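You operate a simulated robot arm through the tools that you are given. There is no shell and no other tool. Be economical: measure what you need, move in short steps, check, and stop when the job is done.

Carry out the task below with a simulated robot arm. There is one attempt and no reset: what you move stays moved.

TASK
Take the green pad block on the top of the side table and put it away on the top of the dc side table.
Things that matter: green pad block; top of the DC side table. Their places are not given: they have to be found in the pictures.

It is judged by the outcome, as a careful person would: the job done as asked, and still so three seconds after it is handed in. It fails if anything else is knocked over, pushed out of place, dropped, spilled or broken.

THE ROBOT
A 7-joint arm with a two-finger parallel gripper, fixed in place. Base frame: the origin is at the foot of the arm, x ahead of it, y to its left, z up; the work surface is at about z = 850. Lengths are in mm, angles in degrees, forces in N, time in s.
With the tool pointing down near the work surface it reaches from about 300 to 700 mm from the base axis. Its first joint turns from -66.0 to 66.0 degrees. Payload 1.57 kg.
Tool frame: the origin (TCP) lies between the finger pads and is the grasp point; the fingertips stand 30 mm ahead of it; z points along the fingers, y is the line along which they close. The gripper opens to 110 mm. The fingers are 24 mm wide and 12 mm thick; the gripper's body (48 by 112 mm) begins 78 mm behind the TCP.
Orientation is that of the tool frame in the base frame, as a unit quaternion [w, x, y, z]. With the fingers straight down and closing along the base's y, the tool's x points along the base's -x, its y along +y and its z along -z.

THE INTERFACE
- The arm moves only by the tool servo_tool. Its argument "series" is a list of rows, each a list of 5 numbers: the opening, from 0 (shut) to 1 (fully open), then the shift along the tool's x, y, z in m, then the turn about the tool's z in degrees. In form: [[claw, tx, ty, tz, yaw], ...]. A call has 1 to 10 rows; each row is the pose to reach, as a shift and turn from the pose commanded when the call began, along the tool's axes at that moment. A row lasts 0.2 s, in which the tool goes at most 50 mm and 8.6 degrees; a call with a longer step from one row to the next is refused whole, and so is a gripper value outside its range. A pose out of reach is approached as far as the arm can. The call stops where the force on the tool passes 40 N (or 10 N more than at its start, if that is more) or the arm is blocked; 0.2 s more then pass. The fingers move at their own pace (about 108 mm/s each) and stop on an object; they squeeze with about 43 N. The grip force told is the motor's: it shows also when the fingers shut on nothing. Time passes only in rows, and 0.2 s behind the last, so rows that repeat a pose let the fingers close. It gives the time, the measured TCP pose, the force on the tool (base axes), the opening and the grip force at its end, in the units of the frame above (readings bear some noise), and new pictures: "pictures" is both (left out), scene, wrist or none.
- Cameras (640 x 400 px; columns grow to the right, rows downward): "scene" is fixed at [150.2, -385.6, 1396]; the picture's right is [0.86, -0.51, 0.00], its down [-0.33, -0.56, -0.76] and it looks along [0.38, 0.65, -0.65] (base axes); focal length 237 px, centre (320, 200). "wrist" rides on the gripper at [-36, 0, -80] in the tool frame; the picture's right is [0.00, -1.00, 0.00], its down [0.97, 0.00, -0.24] and it looks along [0.24, 0.00, 0.97] (tool axes); focal length 218 px, centre (320, 200).
- pixel_to_xyz(camera, pixels): for up to 12 pixels [column, row] of the newest picture of that camera ("zoom" is the newest enlarged one), the place [x, y, z] in the base frame of the surface seen there, good to about 3 mm. No time passes.
- enlarge(camera, box): a new picture of the part [left, top, right, bottom] of that camera's present view, enlarged. No time passes.
- finish_job(): hands the job in; it is judged then, once.

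Work in short steps. Measure before you move; look again where a grasp or a placing could have gone wrong, and mend it. You have 60 turns and 120 pictures in all, the two below and enlarged ones among them. Open the gripper and draw the arm clear of the work before you hand the job in, unless the task says otherwise; then end with one line.

The tools are called after "Request:" as a command line: name --pt "numbers of a row" for each row, then --argument value for the rest, lists and objects as JSON in quotes. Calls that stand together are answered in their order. servo_tool: Moves the arm, as the interface text tells. Its arguments: {"type":"object","properties":{"series":{"type":"array"},"pictures":{"type":"string","enum":["both","scene","wrist","none"]}},"required":["series"]} The other tools are called the same way: pixel_to_xyz (camera, pixels) gives the place of the surface under pixels of a picture; enlarge (camera, box) takes an enlarged picture of a part of a camera's view; finish_job () hands the job in.

At the start:

```text
time_s: 0.0
ee_pos: [413.3, -18.4, 1174.5]
tcp_rot: [0.0, 0.0, 1.0, 0.001]
wrist_force: [0.5, 0.2, 0.0]
opening: 110.1
gripper_force: 0.0
```

scene: 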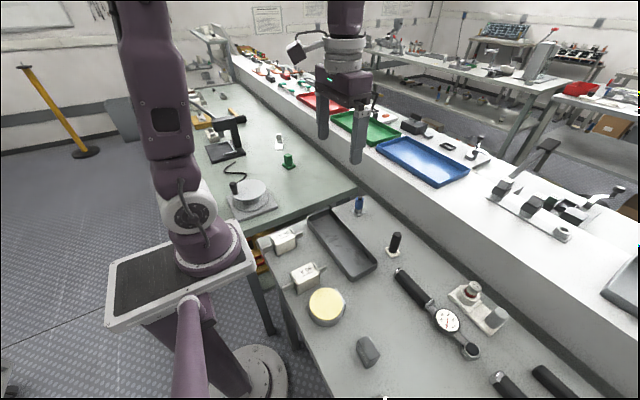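
wrist: 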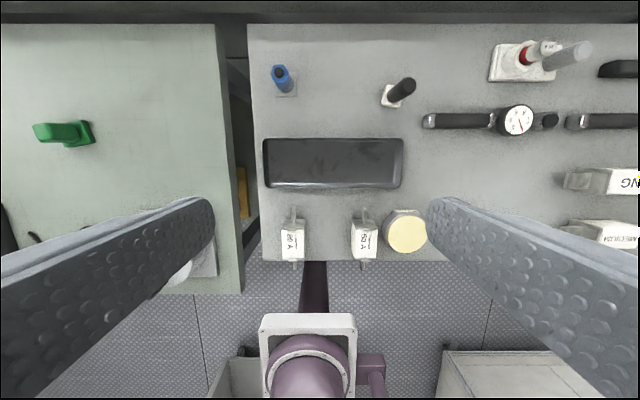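

The green block is near scene (288,160) and wrist (65,133). I'll enlarge both areas to identify the objects and the tables, and measure some points.

Request:
enlarge --camera "wrist" --box '[0, 60, 240, 210]'

Request:
enlarge --camera "scene" --box '[180, 80, 420, 230]'

Request:
enlarge --camera "scene" --box '[240, 190, 560, 390]'

Request:
pixel_to_xyz --camera "wrist" --pixels '[[42, 132], [65, 132], [84, 132], [65, 160], [120, 130], [200, 130], [290, 120], [330, 120], [220, 60], [255, 60], [333, 165], [400, 90]]'

```text
2.67 times, centred on (120, 135) of wrist
```

zoom: 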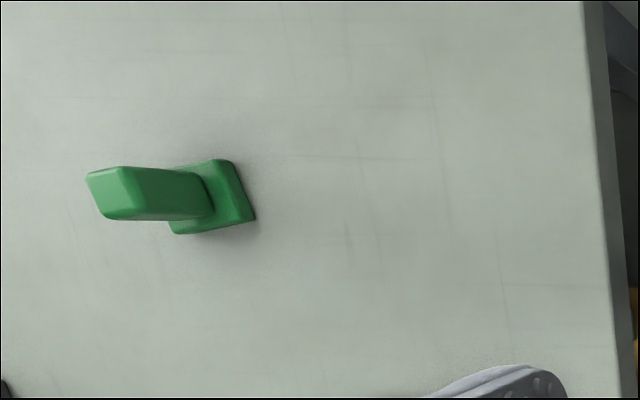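

```text
2.67 times, centred on (300, 155) of scene
```

zoom: 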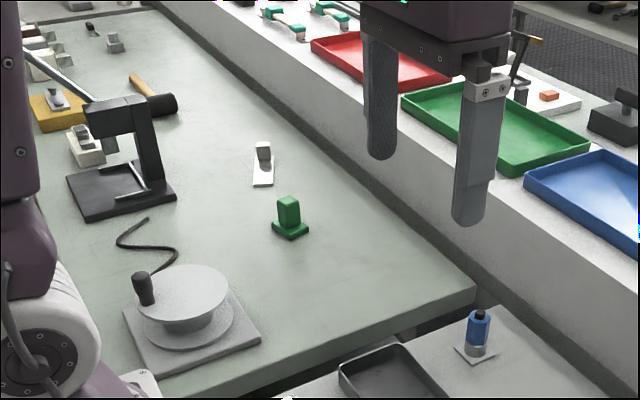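

```text
2.00 times, centred on (400, 290) of scene
```

zoom: 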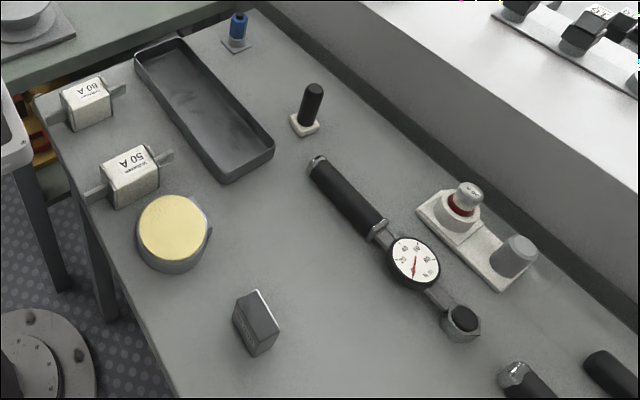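

```text
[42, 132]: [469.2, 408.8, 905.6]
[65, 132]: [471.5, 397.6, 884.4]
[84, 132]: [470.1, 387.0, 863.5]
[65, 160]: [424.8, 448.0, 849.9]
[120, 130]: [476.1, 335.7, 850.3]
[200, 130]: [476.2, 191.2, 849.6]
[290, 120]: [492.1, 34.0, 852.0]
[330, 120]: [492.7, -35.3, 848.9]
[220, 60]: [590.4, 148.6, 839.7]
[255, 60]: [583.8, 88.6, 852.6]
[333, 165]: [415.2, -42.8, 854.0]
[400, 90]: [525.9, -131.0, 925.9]
```

The block's column is about (470, 400), with its top near z 905 and its base on z 850. I'll move above it, staying high, and look straight down.

Request:
servo_tool --pt "1 -0.006 0.045 0 0" --pt "1 -0.012 0.09 0.0 0" --pt "1 -0.018 0.135 0.01 0" --pt "1 -0.024 0.18 0.02 0" --pt "1 -0.03 0.225 0.03 0" --pt "1 -0.036 0.27 0.04 0" --pt "1 -0.042 0.315 0.05 0" --pt "1 -0.048 0.36 0.06 0" --pt "1 -0.056 0.4 0.07 0" --pt "1 -0.057 0.418 0.08 0"

```text
time_s: 2.2
ee_pos: [471.4, 399.9, 1096.2]
tcp_rot: [0.0, 0.0, 1.0, 0.001]
wrist_force: [-1.0, 1.0, 0.3]
opening: 109.9
gripper_force: 0.0
```

scene: 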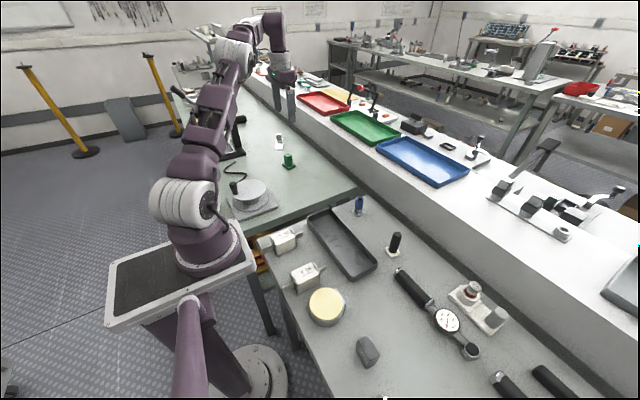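
wrist: 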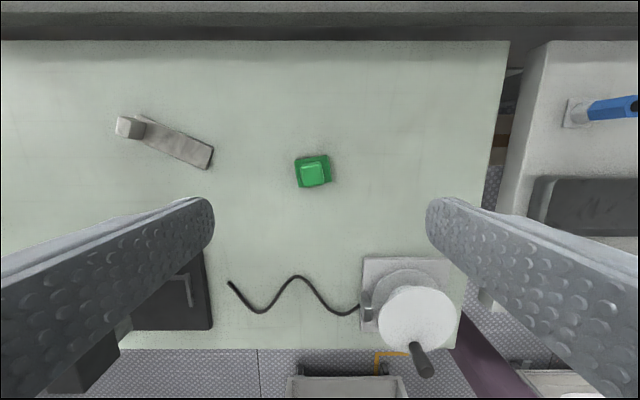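

Request:
enlarge --camera "wrist" --box '[272, 140, 352, 190]'

Request:
pixel_to_xyz --camera "wrist" --pixels '[[313, 174], [304, 168], [320, 165], [324, 181], [306, 183], [297, 159], [328, 156], [329, 180], [200, 155], [415, 315], [390, 265], [420, 365]]'

```text
8.00 times, centred on (312, 165) of wrist
```

zoom: 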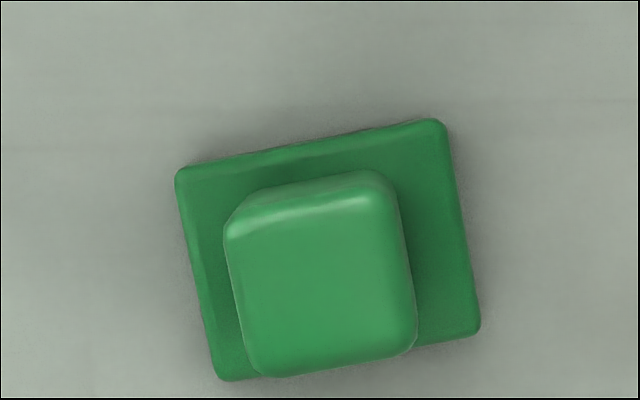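

```text
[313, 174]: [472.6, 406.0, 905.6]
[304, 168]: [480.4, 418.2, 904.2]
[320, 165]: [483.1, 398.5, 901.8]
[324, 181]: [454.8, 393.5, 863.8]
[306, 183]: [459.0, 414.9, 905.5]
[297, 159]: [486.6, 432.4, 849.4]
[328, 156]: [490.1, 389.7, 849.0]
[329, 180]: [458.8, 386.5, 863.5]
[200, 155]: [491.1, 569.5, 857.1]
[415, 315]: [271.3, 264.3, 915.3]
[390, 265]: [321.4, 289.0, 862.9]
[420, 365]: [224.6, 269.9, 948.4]
```

The column is about 25 mm square, turned about 10° counter-clockwise, with its centre at (472, 407). The base plate's top is z≈864, so I'll keep the fingertips above about 870. I'll turn -10°, descend to about z 960 and check.

Request:
servo_tool --pt "1 -0.001 0.007 0.04 -5" --pt "1 -0.001 0.007 0.08 -10" --pt "1 -0.001 0.007 0.12 -10" --pt "1 -0.001 0.007 0.136 -10"

Request:
enlarge --camera "wrist" --box '[200, 130, 440, 280]'

```text
time_s: 3.2
ee_pos: [471.4, 407.3, 959.6]
tcp_rot: [0.0, -0.086, 0.996, 0.0]
wrist_force: [0.7, 0.4, 0.2]
opening: 110.2
gripper_force: 0.1
```

scene: 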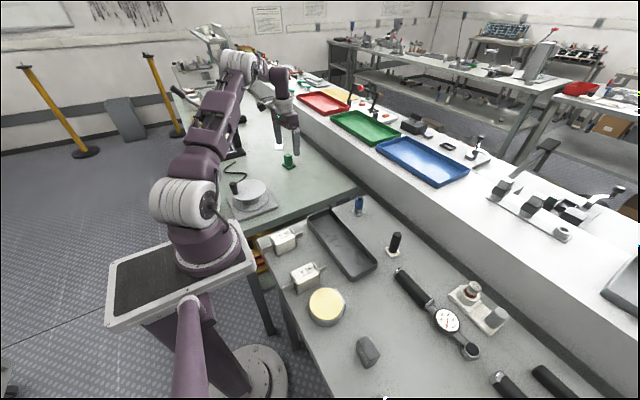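
wrist: 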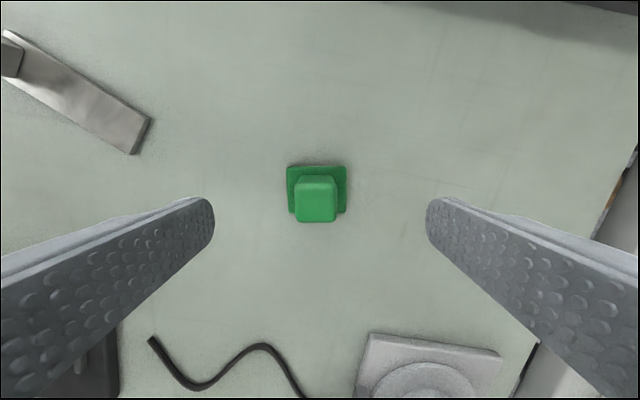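

```text
2.67 times, centred on (320, 205) of wrist
```

zoom: 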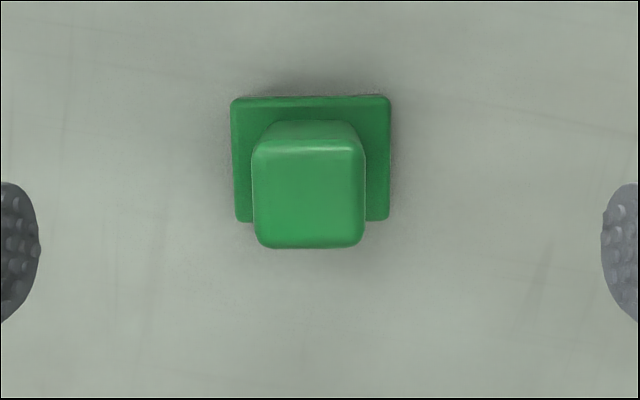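

It is aligned, with the column about 2 mm left of centre. I'll shift, go down to TCP z≈900 and close.

Request:
servo_tool --pt "1 0 0.002 0.03 0" --pt "1 0 0.002 0.055 0" --pt "1 0 0.002 0.06 0" --pt "0 0 0.002 0.06 0" --pt "0 0 0.002 0.06 0" --pt "0 0 0.002 0.06 0"

Request:
enlarge --camera "scene" --box '[240, 100, 340, 190]'

```text
time_s: 4.6
ee_pos: [471.3, 408.1, 900.5]
tcp_rot: [0.0, -0.087, 0.996, 0.0]
wrist_force: [-0.5, -0.2, 0.2]
opening: 27.2
gripper_force: 38.5
```

scene: 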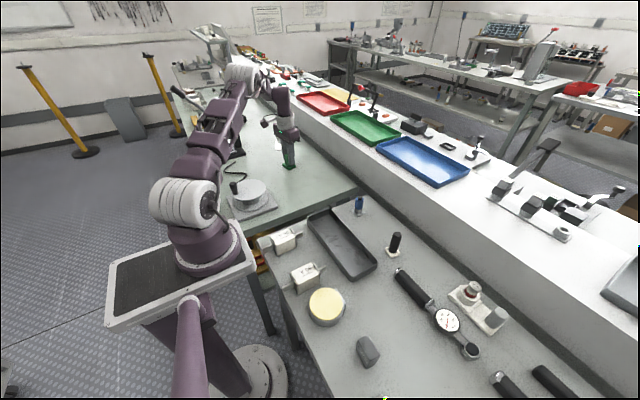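
wrist: 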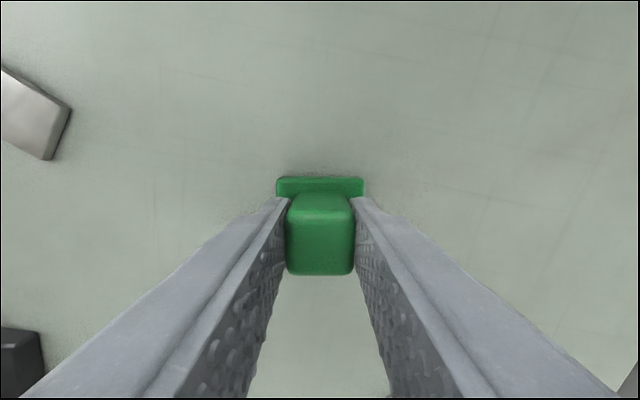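

```text
4.44 times, centred on (290, 145) of scene
```

zoom: 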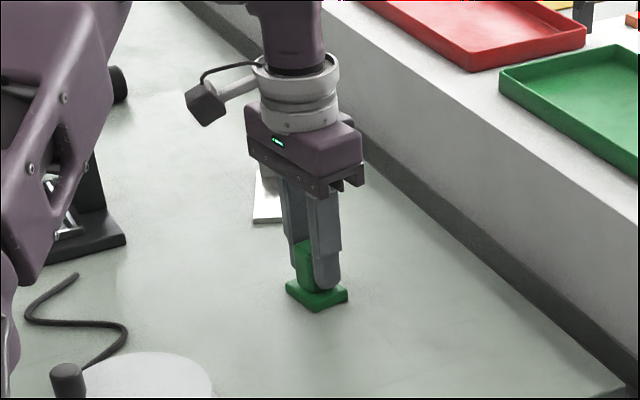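

The grip is on the column (opening 27 mm, 38 N). I'll lift straight up about 150 mm. While lifting, I'll measure candidate spots on the grey table from the scene view.

Request:
servo_tool --pt "0 0 0 -0.02 0" --pt "0 0 0 -0.06 0" --pt "0 0 0 -0.1 0" --pt "0 0 0 -0.15 0" --pt "0 0 0 -0.18 0"

Request:
enlarge --camera "scene" --box '[250, 190, 490, 340]'

Request:
pixel_to_xyz --camera "scene" --pixels '[[359, 205], [352, 214], [395, 240], [388, 252], [401, 253], [330, 212], [374, 262], [370, 229], [376, 236], [398, 272], [385, 290], [442, 256]]'

```text
time_s: 5.8
ee_pos: [471.0, 408.7, 1079.1]
tcp_rot: [0.0, -0.088, 0.996, 0.0]
wrist_force: [-0.3, -0.9, 1.0]
opening: 0.1
gripper_force: 21.0
```

scene: 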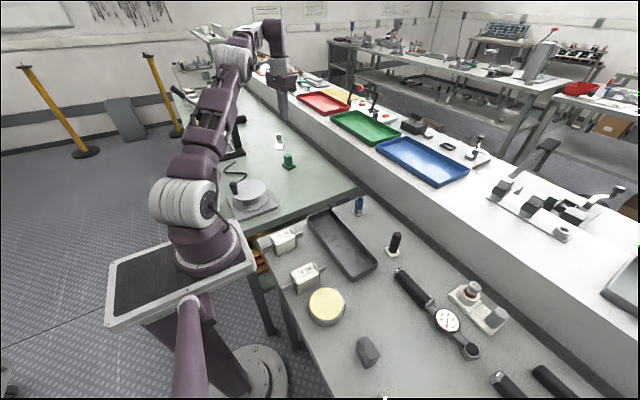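
wrist: 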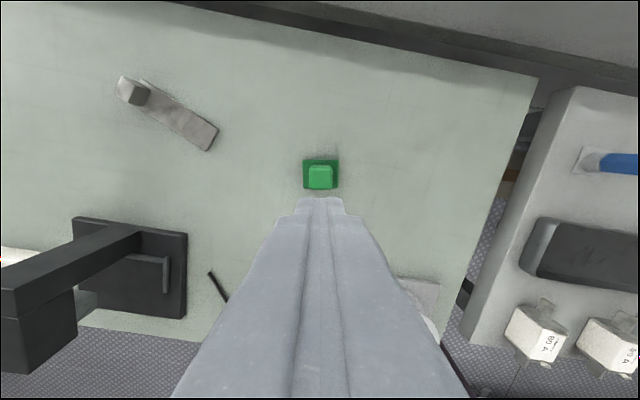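

```text
2.67 times, centred on (370, 265) of scene
```

zoom: 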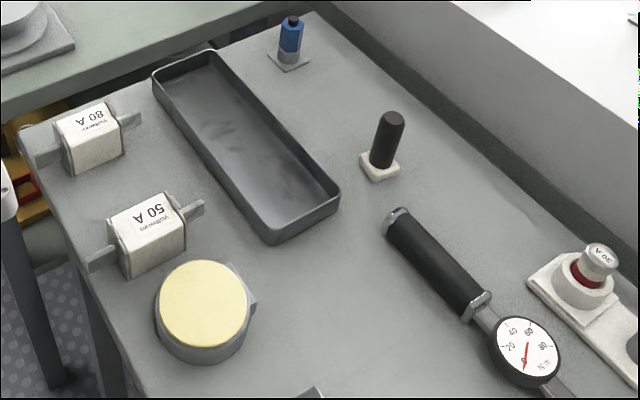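

```text
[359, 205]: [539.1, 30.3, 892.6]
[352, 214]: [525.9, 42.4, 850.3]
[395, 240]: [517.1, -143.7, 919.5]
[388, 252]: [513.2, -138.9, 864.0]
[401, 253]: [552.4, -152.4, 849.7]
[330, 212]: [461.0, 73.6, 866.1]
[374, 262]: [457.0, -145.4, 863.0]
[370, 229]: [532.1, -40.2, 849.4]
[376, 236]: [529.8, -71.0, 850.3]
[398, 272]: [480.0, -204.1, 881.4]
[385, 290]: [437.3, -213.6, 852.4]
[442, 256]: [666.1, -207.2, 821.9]
```

The fingers shut to 0.1 mm and the block is still on the table, so it slipped out during the lift. I'll check its present position and shape closely.

Request:
enlarge --camera "wrist" --box '[280, 140, 360, 190]'

Request:
pixel_to_xyz --camera "zoom" --pixels '[[320, 280], [240, 230], [400, 230], [320, 210], [320, 370], [240, 370], [400, 370], [190, 160], [460, 160], [190, 380], [460, 380]]'

Request:
enlarge --camera "scene" --box '[264, 142, 312, 172]'

```text
8.00 times, centred on (320, 165) of wrist
```

zoom: 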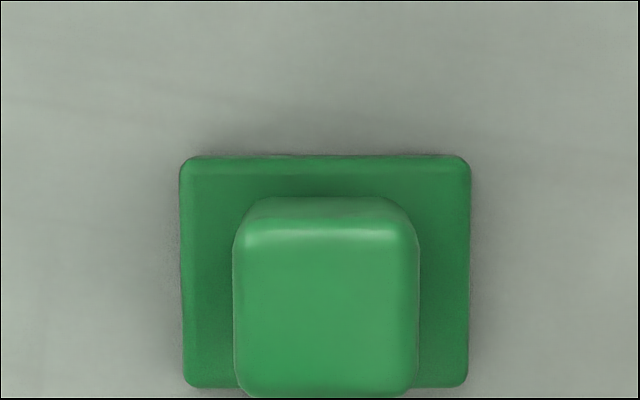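

```text
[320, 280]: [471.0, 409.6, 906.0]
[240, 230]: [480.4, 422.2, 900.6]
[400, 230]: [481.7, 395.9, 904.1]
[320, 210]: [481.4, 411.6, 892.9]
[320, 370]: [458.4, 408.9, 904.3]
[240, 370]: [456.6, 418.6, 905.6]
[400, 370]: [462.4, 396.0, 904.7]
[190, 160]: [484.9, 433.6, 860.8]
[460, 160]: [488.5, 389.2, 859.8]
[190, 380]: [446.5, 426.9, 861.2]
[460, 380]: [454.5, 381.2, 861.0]
```

```text
13.33 times, centred on (288, 157) of scene
```

zoom: 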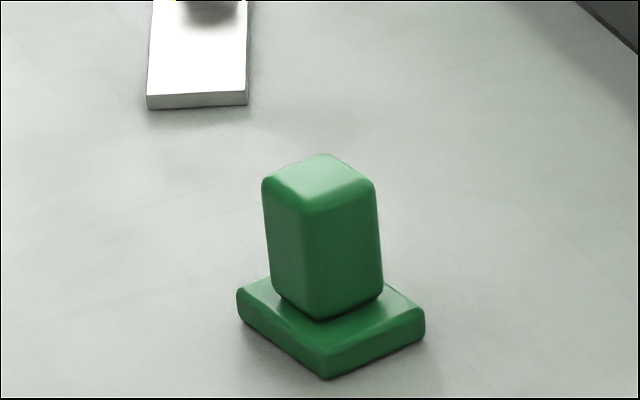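

The block is upright and unmoved, centred at about (470.5, 409) with its plate top at z≈861. I'll regrasp about 5 mm lower for more pad contact, squeeze longer, then lift very slowly.

Request:
servo_tool --pt "1 0 0 0 0" --pt "1 0 0 0.03 0" --pt "1 0 0 0.07 0" --pt "1 0 0 0.11 0" --pt "1 0 0 0.15 0" --pt "1 0 0 0.175 0" --pt "1 0 0 0.183 0" --pictures "none"

Request:
servo_tool --pt "0 0 0 0 0" --pt "0 0 0 0 0" --pt "0 0 0 0 0" --pt "0 0 0 0 0" --pt "0 0 0 0 0" --pt "0 0 0 0 0"

Request:
servo_tool --pt "0 0 0 -0.001 0" --pt "0 0 0 -0.002 0" --pt "0 0 0 -0.004 0" --pt "0 0 0 -0.006 0" --pt "0 0 0 -0.008 0" --pt "0 0 0 -0.01 0"

Request:
enlarge --camera "scene" --box '[256, 122, 320, 178]'

```text
time_s: 7.4
ee_pos: [469.3, 408.6, 896.5]
tcp_rot: [0.0, -0.087, 0.996, 0.0]
wrist_force: [-0.3, -0.6, 1.0]
opening: 109.9
gripper_force: 0.1
```

```text
time_s: 8.8
ee_pos: [469.2, 408.5, 896.3]
tcp_rot: [0.0, -0.087, 0.996, 0.0]
wrist_force: [0.6, -0.4, 0.0]
opening: 27.1
gripper_force: 37.9
```

scene: 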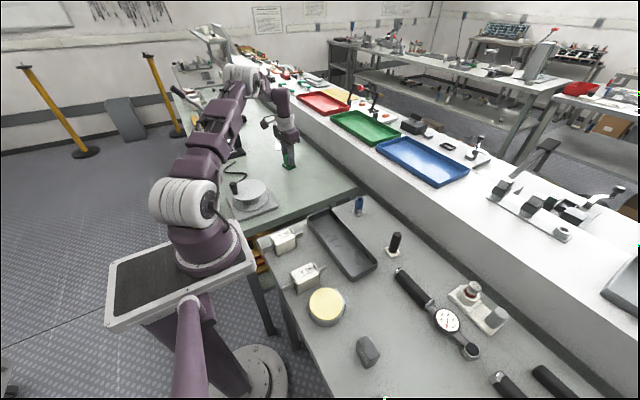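
wrist: 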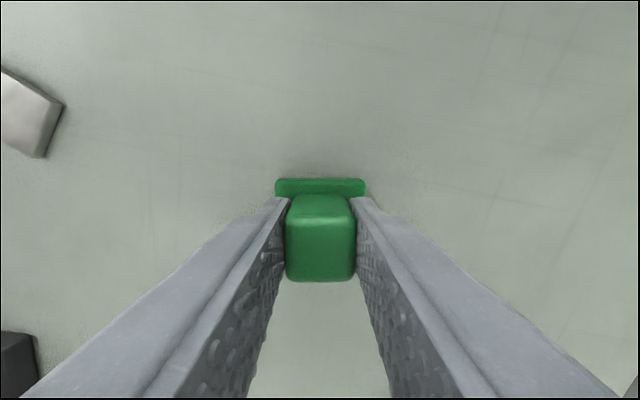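

```text
time_s: 10.2
ee_pos: [470.7, 408.4, 905.9]
tcp_rot: [0.0, -0.088, 0.996, 0.0]
wrist_force: [0.2, 0.2, -1.0]
opening: 27.1
gripper_force: 37.7
```

scene: 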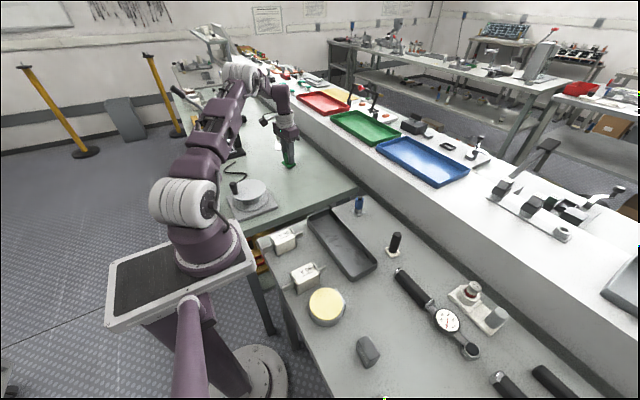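
wrist: 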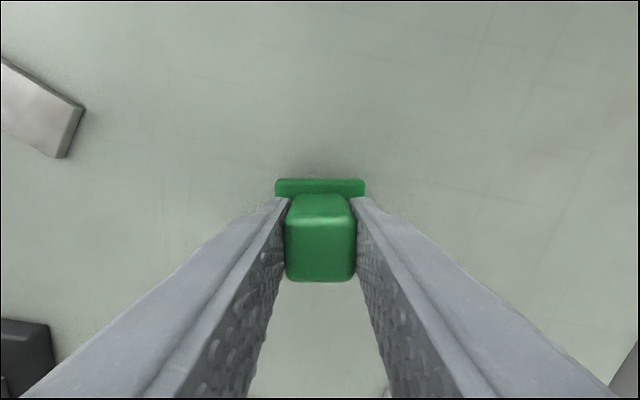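

```text
7.14 times, centred on (288, 150) of scene
```

zoom: 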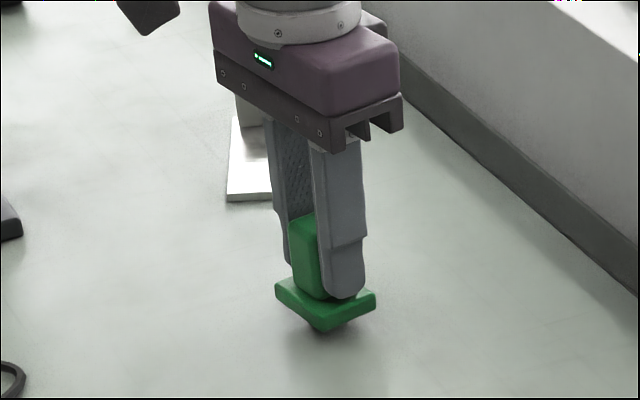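

The slow lift worked: the block is off the table with opening 27.1 mm. I'll keep lifting gently.

Request:
servo_tool --pt "0 0 0 -0.002 0" --pt "0 0 0 -0.006 0" --pt "0 0 0 -0.013 0" --pt "0 0 0 -0.021 0" --pt "0 0 0 -0.03 0" --pt "0 0 0 -0.039 0" --pt "0 0 0 -0.048 0" --pt "0 0 0 -0.056 0" --pt "0 0 0 -0.061 0" --pt "0 0 0 -0.063 0" --pictures "wrist"

```text
time_s: 12.4
ee_pos: [470.8, 408.6, 969.6]
tcp_rot: [0.0, -0.087, 0.996, 0.0]
wrist_force: [-0.7, 0.0, -0.1]
opening: 27.0
gripper_force: 37.8
```

wrist: 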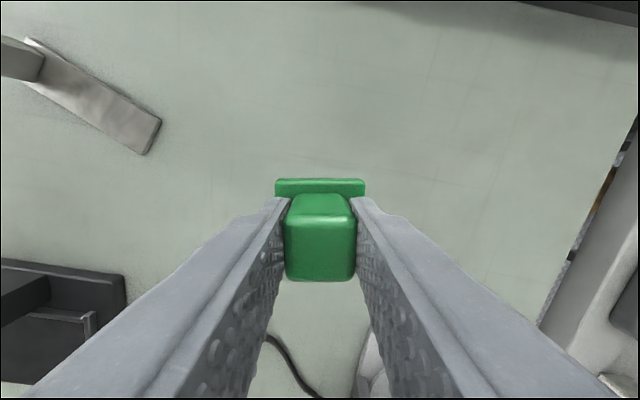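

The grip is steady. I'm heading for the free patch around (545, -48), between the blue part and the black knob. I'll go sideways in gentle ramped stages with the block's bottom at about z 924.

Request:
servo_tool --pt "0 0 -0.004 0 0" --pt "0 0 -0.011 0 0" --pt "0 0 -0.023 0 0" --pt "0 0.0005 -0.039 0 0" --pt "0 0.0008 -0.057 0 0" --pt "0 0.001 -0.076 0 0" --pt "0 0.0013 -0.093 0 0" --pt "0 0.0015 -0.105 0 0" --pt "0 0.0016 -0.112 0 0" --pt "0 0.0016 -0.1157 0 0" --pictures "wrist"

Request:
servo_tool --pt "0 0 -0.004 0 0" --pt "0 0 -0.011 0 0" --pt "0 0 -0.023 0 0" --pt "0 0.0005 -0.039 0 0" --pt "0 0.0008 -0.057 0 0" --pt "0 0.001 -0.076 0 0" --pt "0 0.0013 -0.093 0 0" --pt "0 0.0015 -0.105 0 0" --pt "0 0.0016 -0.112 0 0" --pt "0 0.0016 -0.1157 0 0" --pictures "both"

```text
time_s: 14.6
ee_pos: [490.0, 294.7, 969.6]
tcp_rot: [0.0, -0.088, 0.996, 0.0]
wrist_force: [0.1, -0.1, -0.1]
opening: 27.0
gripper_force: 37.7
```

wrist: 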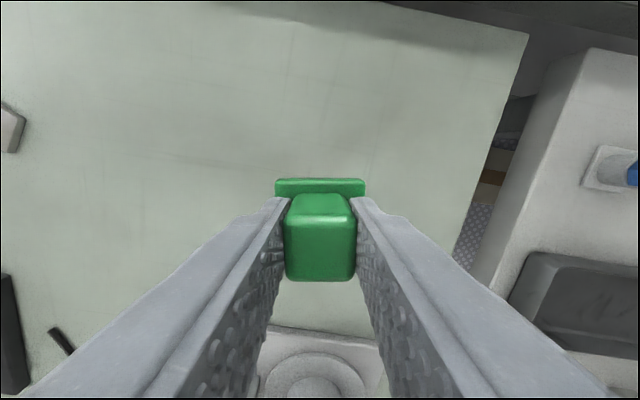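

```text
time_s: 16.8
ee_pos: [508.7, 181.2, 967.4]
tcp_rot: [0.0, -0.087, 0.996, 0.0]
wrist_force: [0.2, -0.5, -0.6]
opening: 27.2
gripper_force: 37.6
```

scene: 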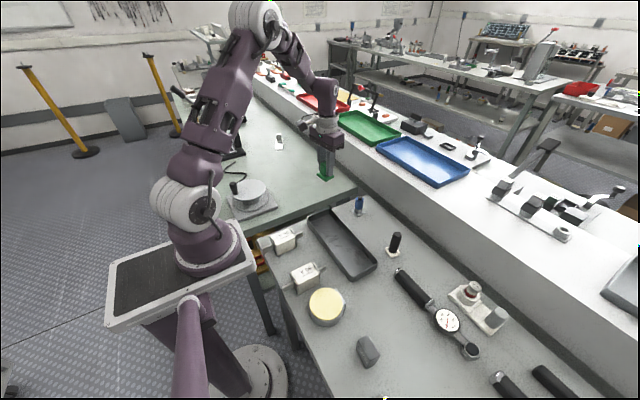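
wrist: 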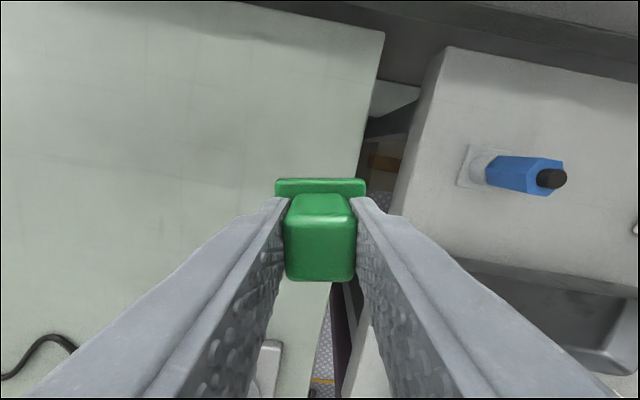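

It is holding well. Before passing over the blue part I'll measure its top.

Request:
pixel_to_xyz --camera "wrist" --pixels '[[552, 178], [530, 175], [480, 165], [600, 300], [320, 187]]'

Request:
pixel_to_xyz --camera "scene" --pixels '[[359, 197], [396, 234], [366, 214], [349, 216], [374, 245], [365, 226]]'

```text
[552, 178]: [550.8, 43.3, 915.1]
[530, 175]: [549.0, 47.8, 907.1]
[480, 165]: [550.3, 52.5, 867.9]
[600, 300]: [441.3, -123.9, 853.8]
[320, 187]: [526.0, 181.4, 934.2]
```

```text
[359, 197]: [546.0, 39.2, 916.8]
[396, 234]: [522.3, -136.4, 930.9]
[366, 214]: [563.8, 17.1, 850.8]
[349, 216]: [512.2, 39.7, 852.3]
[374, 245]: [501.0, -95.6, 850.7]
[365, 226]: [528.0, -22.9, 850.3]
```

The blue part's top is z≈917, and the block's bottom is only about 921. I'll rise 40 mm first, then continue.

Request:
servo_tool --pt "0 0 0 -0.002 0" --pt "0 0 0 -0.007 0" --pt "0 0 0 -0.014 0" --pt "0 0 0 -0.022 0" --pt "0 0 0 -0.03 0" --pt "0 0 0 -0.036 0" --pt "0 0 0 -0.04 0" --pt "0 0 0 -0.042 0" --pictures "none"

Request:
servo_tool --pt "0 0 -0.004 0 0" --pt "0 0 -0.011 0 0" --pt "0 0 -0.023 0 0" --pt "0 0.0005 -0.039 0 0" --pt "0 0.0008 -0.057 0 0" --pt "0 0.001 -0.076 0 0" --pt "0 0.0013 -0.093 0 0" --pt "0 0.0015 -0.105 0 0" --pt "0 0.0016 -0.112 0 0" --pt "0 0.0016 -0.1157 0 0" --pictures "both"

```text
time_s: 18.6
ee_pos: [508.0, 180.4, 1012.2]
tcp_rot: [0.0, -0.087, 0.996, 0.0]
wrist_force: [-0.1, -0.4, -0.6]
opening: 27.1
gripper_force: 37.8
```

```text
time_s: 20.8
ee_pos: [527.4, 66.5, 1011.8]
tcp_rot: [0.0, -0.088, 0.996, 0.0]
wrist_force: [-0.2, 0.4, -1.4]
opening: 26.9
gripper_force: 37.7
```

scene: 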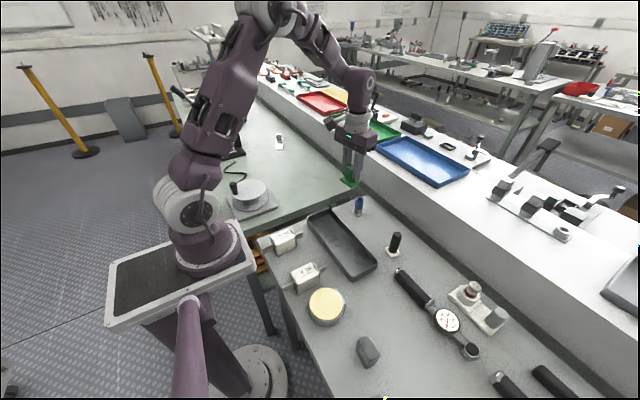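
wrist: 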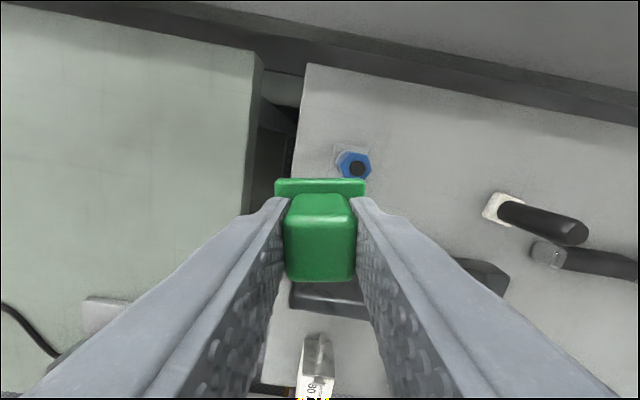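

Still secure. This is the last sideways stage, to about (545, -48).

Request:
servo_tool --pt "0 0 -0.004 0 0" --pt "0 0 -0.011 0 0" --pt "0 0 -0.023 0 0" --pt "0 0.0005 -0.039 0 0" --pt "0 0.0008 -0.057 0 0" --pt "0 0.0015 -0.076 0 0" --pt "0 0.002 -0.093 0 0" --pt "0 0.0025 -0.105 0 0" --pt "0 0.0026 -0.112 0 0" --pt "0 0.0026 -0.1157 0 0" --pictures "both"

Request:
pixel_to_xyz --camera "wrist" --pixels '[[320, 150], [320, 120], [220, 180], [420, 180], [320, 300], [320, 187]]'

Request:
enlarge --camera "scene" --box '[300, 120, 460, 270]'

```text
time_s: 23.0
ee_pos: [544.4, -47.5, 1011.2]
tcp_rot: [0.0, -0.087, 0.996, 0.0]
wrist_force: [-0.1, 0.1, -0.4]
opening: 27.0
gripper_force: 37.8
```

scene: 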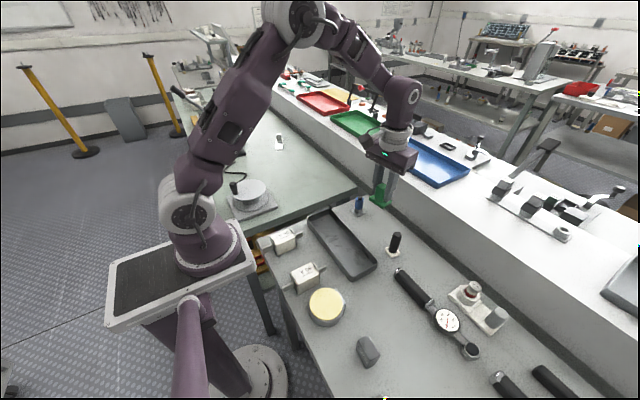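
wrist: 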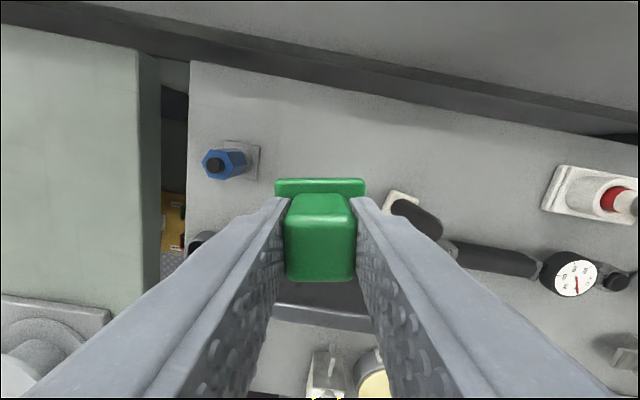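

```text
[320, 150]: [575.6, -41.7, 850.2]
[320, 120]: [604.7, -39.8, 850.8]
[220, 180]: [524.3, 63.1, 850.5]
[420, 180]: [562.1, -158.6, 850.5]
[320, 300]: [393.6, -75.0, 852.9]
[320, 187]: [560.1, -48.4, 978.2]
```

```text
2.67 times, centred on (380, 195) of scene
```

zoom: 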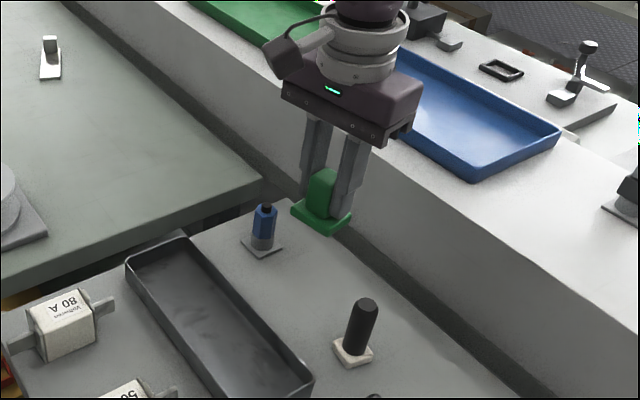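

The patch beneath is clear: the blue part and knob are both more than 70 mm away. I'll descend gently to TCP z≈905, then creep down to about 896.5.

Request:
servo_tool --pt "0 0 0 0.003 0" --pt "0 0 0 0.01 0" --pt "0 0 0 0.022 0" --pt "0 0 0 0.037 0" --pt "0 0 0 0.054 0" --pt "0 0 0 0.071 0" --pt "0 0 0 0.086 0" --pt "0 0 0 0.097 0" --pt "0 0 0 0.103 0" --pt "0 0 0 0.106 0" --pictures "wrist"

Request:
servo_tool --pt "0 0 0 0.002 0" --pt "0 0 0 0.004 0" --pt "0 0 0 0.006 0" --pt "0 0 0 0.0075 0" --pt "0 0 0 0.0085 0" --pictures "both"

Request:
enlarge --camera "scene" --box '[330, 180, 426, 260]'

```text
time_s: 25.2
ee_pos: [544.6, -48.0, 906.0]
tcp_rot: [0.0, -0.087, 0.996, 0.0]
wrist_force: [-0.2, 0.3, -0.6]
opening: 27.3
gripper_force: 37.5
```

wrist: 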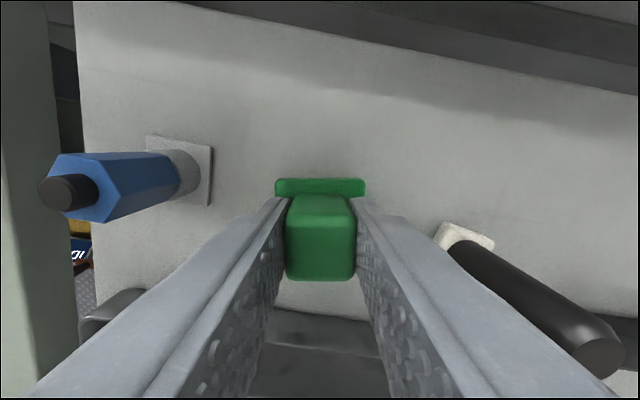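

```text
time_s: 26.4
ee_pos: [543.8, -48.1, 896.8]
tcp_rot: [0.0, -0.087, 0.996, 0.0]
wrist_force: [0.3, -0.3, 0.0]
opening: 27.2
gripper_force: 37.5
```

scene: 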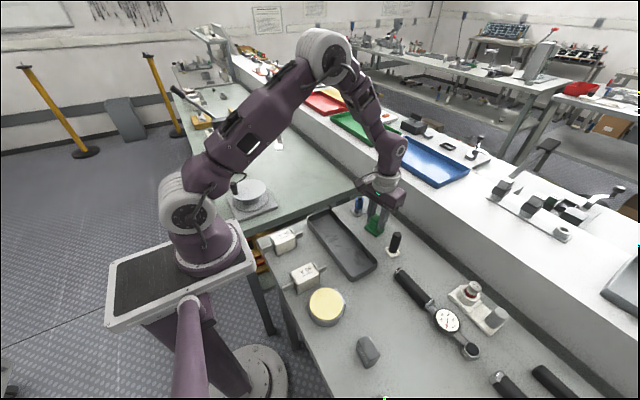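
wrist: 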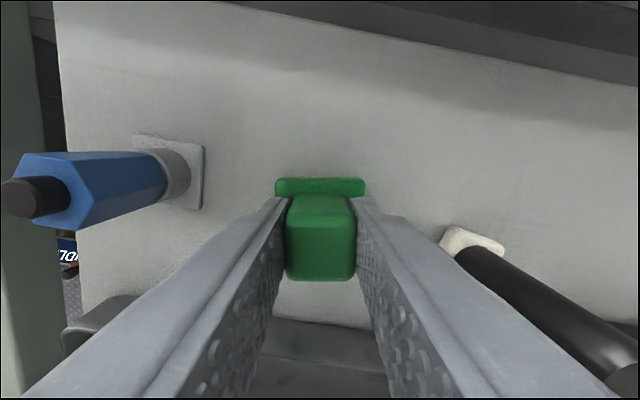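

```text
5.00 times, centred on (378, 220) of scene
```

zoom: 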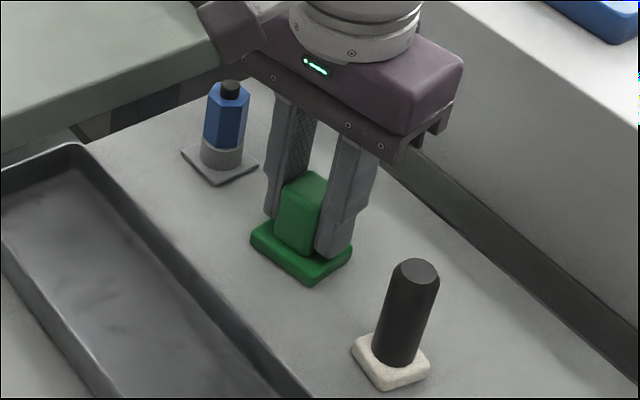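

There is no contact force yet, so I'll creep down 2 mm more.

Request:
servo_tool --pt "0 0 0 0.0005 0" --pt "0 0 0 0.001 0" --pt "0 0 0 0.0015 0" --pictures "none"

```text
time_s: 27.2
ee_pos: [544.6, -49.1, 894.9]
tcp_rot: [0.001, -0.087, 0.996, 0.0]
wrist_force: [-6.2, 0.2, 26.6]
opening: 27.4
gripper_force: 37.7
```

Contact is confirmed (26.6 N up). I'll ease up 1 mm, open partway, then rise straight up.

Request:
servo_tool --pt "0 0 0 -0.001 0" --pt "0.35 0 0 -0.001 0" --pt "0.6 0 0 -0.001 0" --pt "0.6 0 0 -0.001 0" --pt "0.6 0 0 -0.02 0" --pt "0.6 0 0 -0.06 0" --pt "0.6 0 0 -0.1 0" --pt "0.6 0 0 -0.15 0" --pt "0.6 0 0 -0.2 0"

Request:
enlarge --camera "scene" --box '[330, 180, 426, 260]'

```text
time_s: 29.2
ee_pos: [541.8, -46.4, 1093.7]
tcp_rot: [0.0, -0.086, 0.996, -0.001]
wrist_force: [0.0, 0.4, 0.4]
opening: 65.7
gripper_force: 0.1
```

scene: 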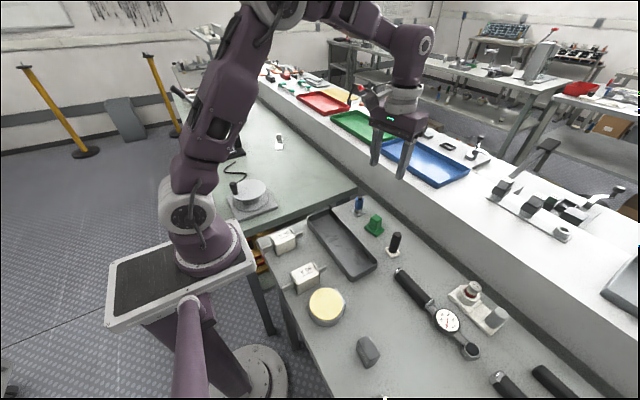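
wrist: 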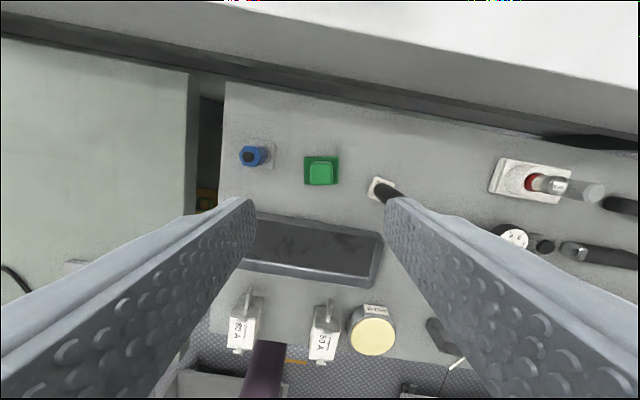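

```text
5.00 times, centred on (378, 220) of scene
```

zoom: 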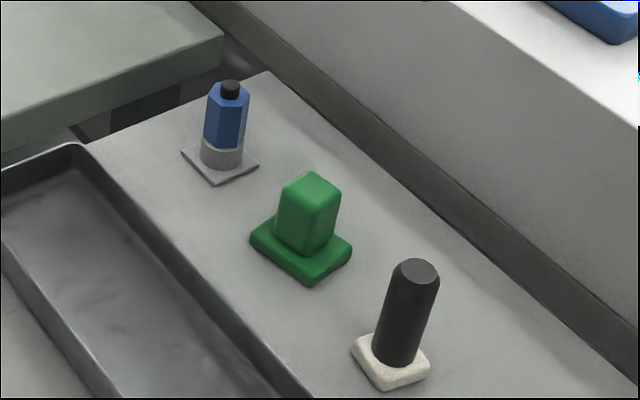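

The block stands upright on the grey table, nothing else has been disturbed, and the gripper is open and clear.

Request:
finish_job

```text
The job is handed in.
```

The green pad block now stands upright on the grey table, between the blue part and the black knob; nothing else was moved. I took that table to be the DC side table, since no label confirmed it. The block slipped from my first grip without moving or tipping, and a second, slower lift held it.
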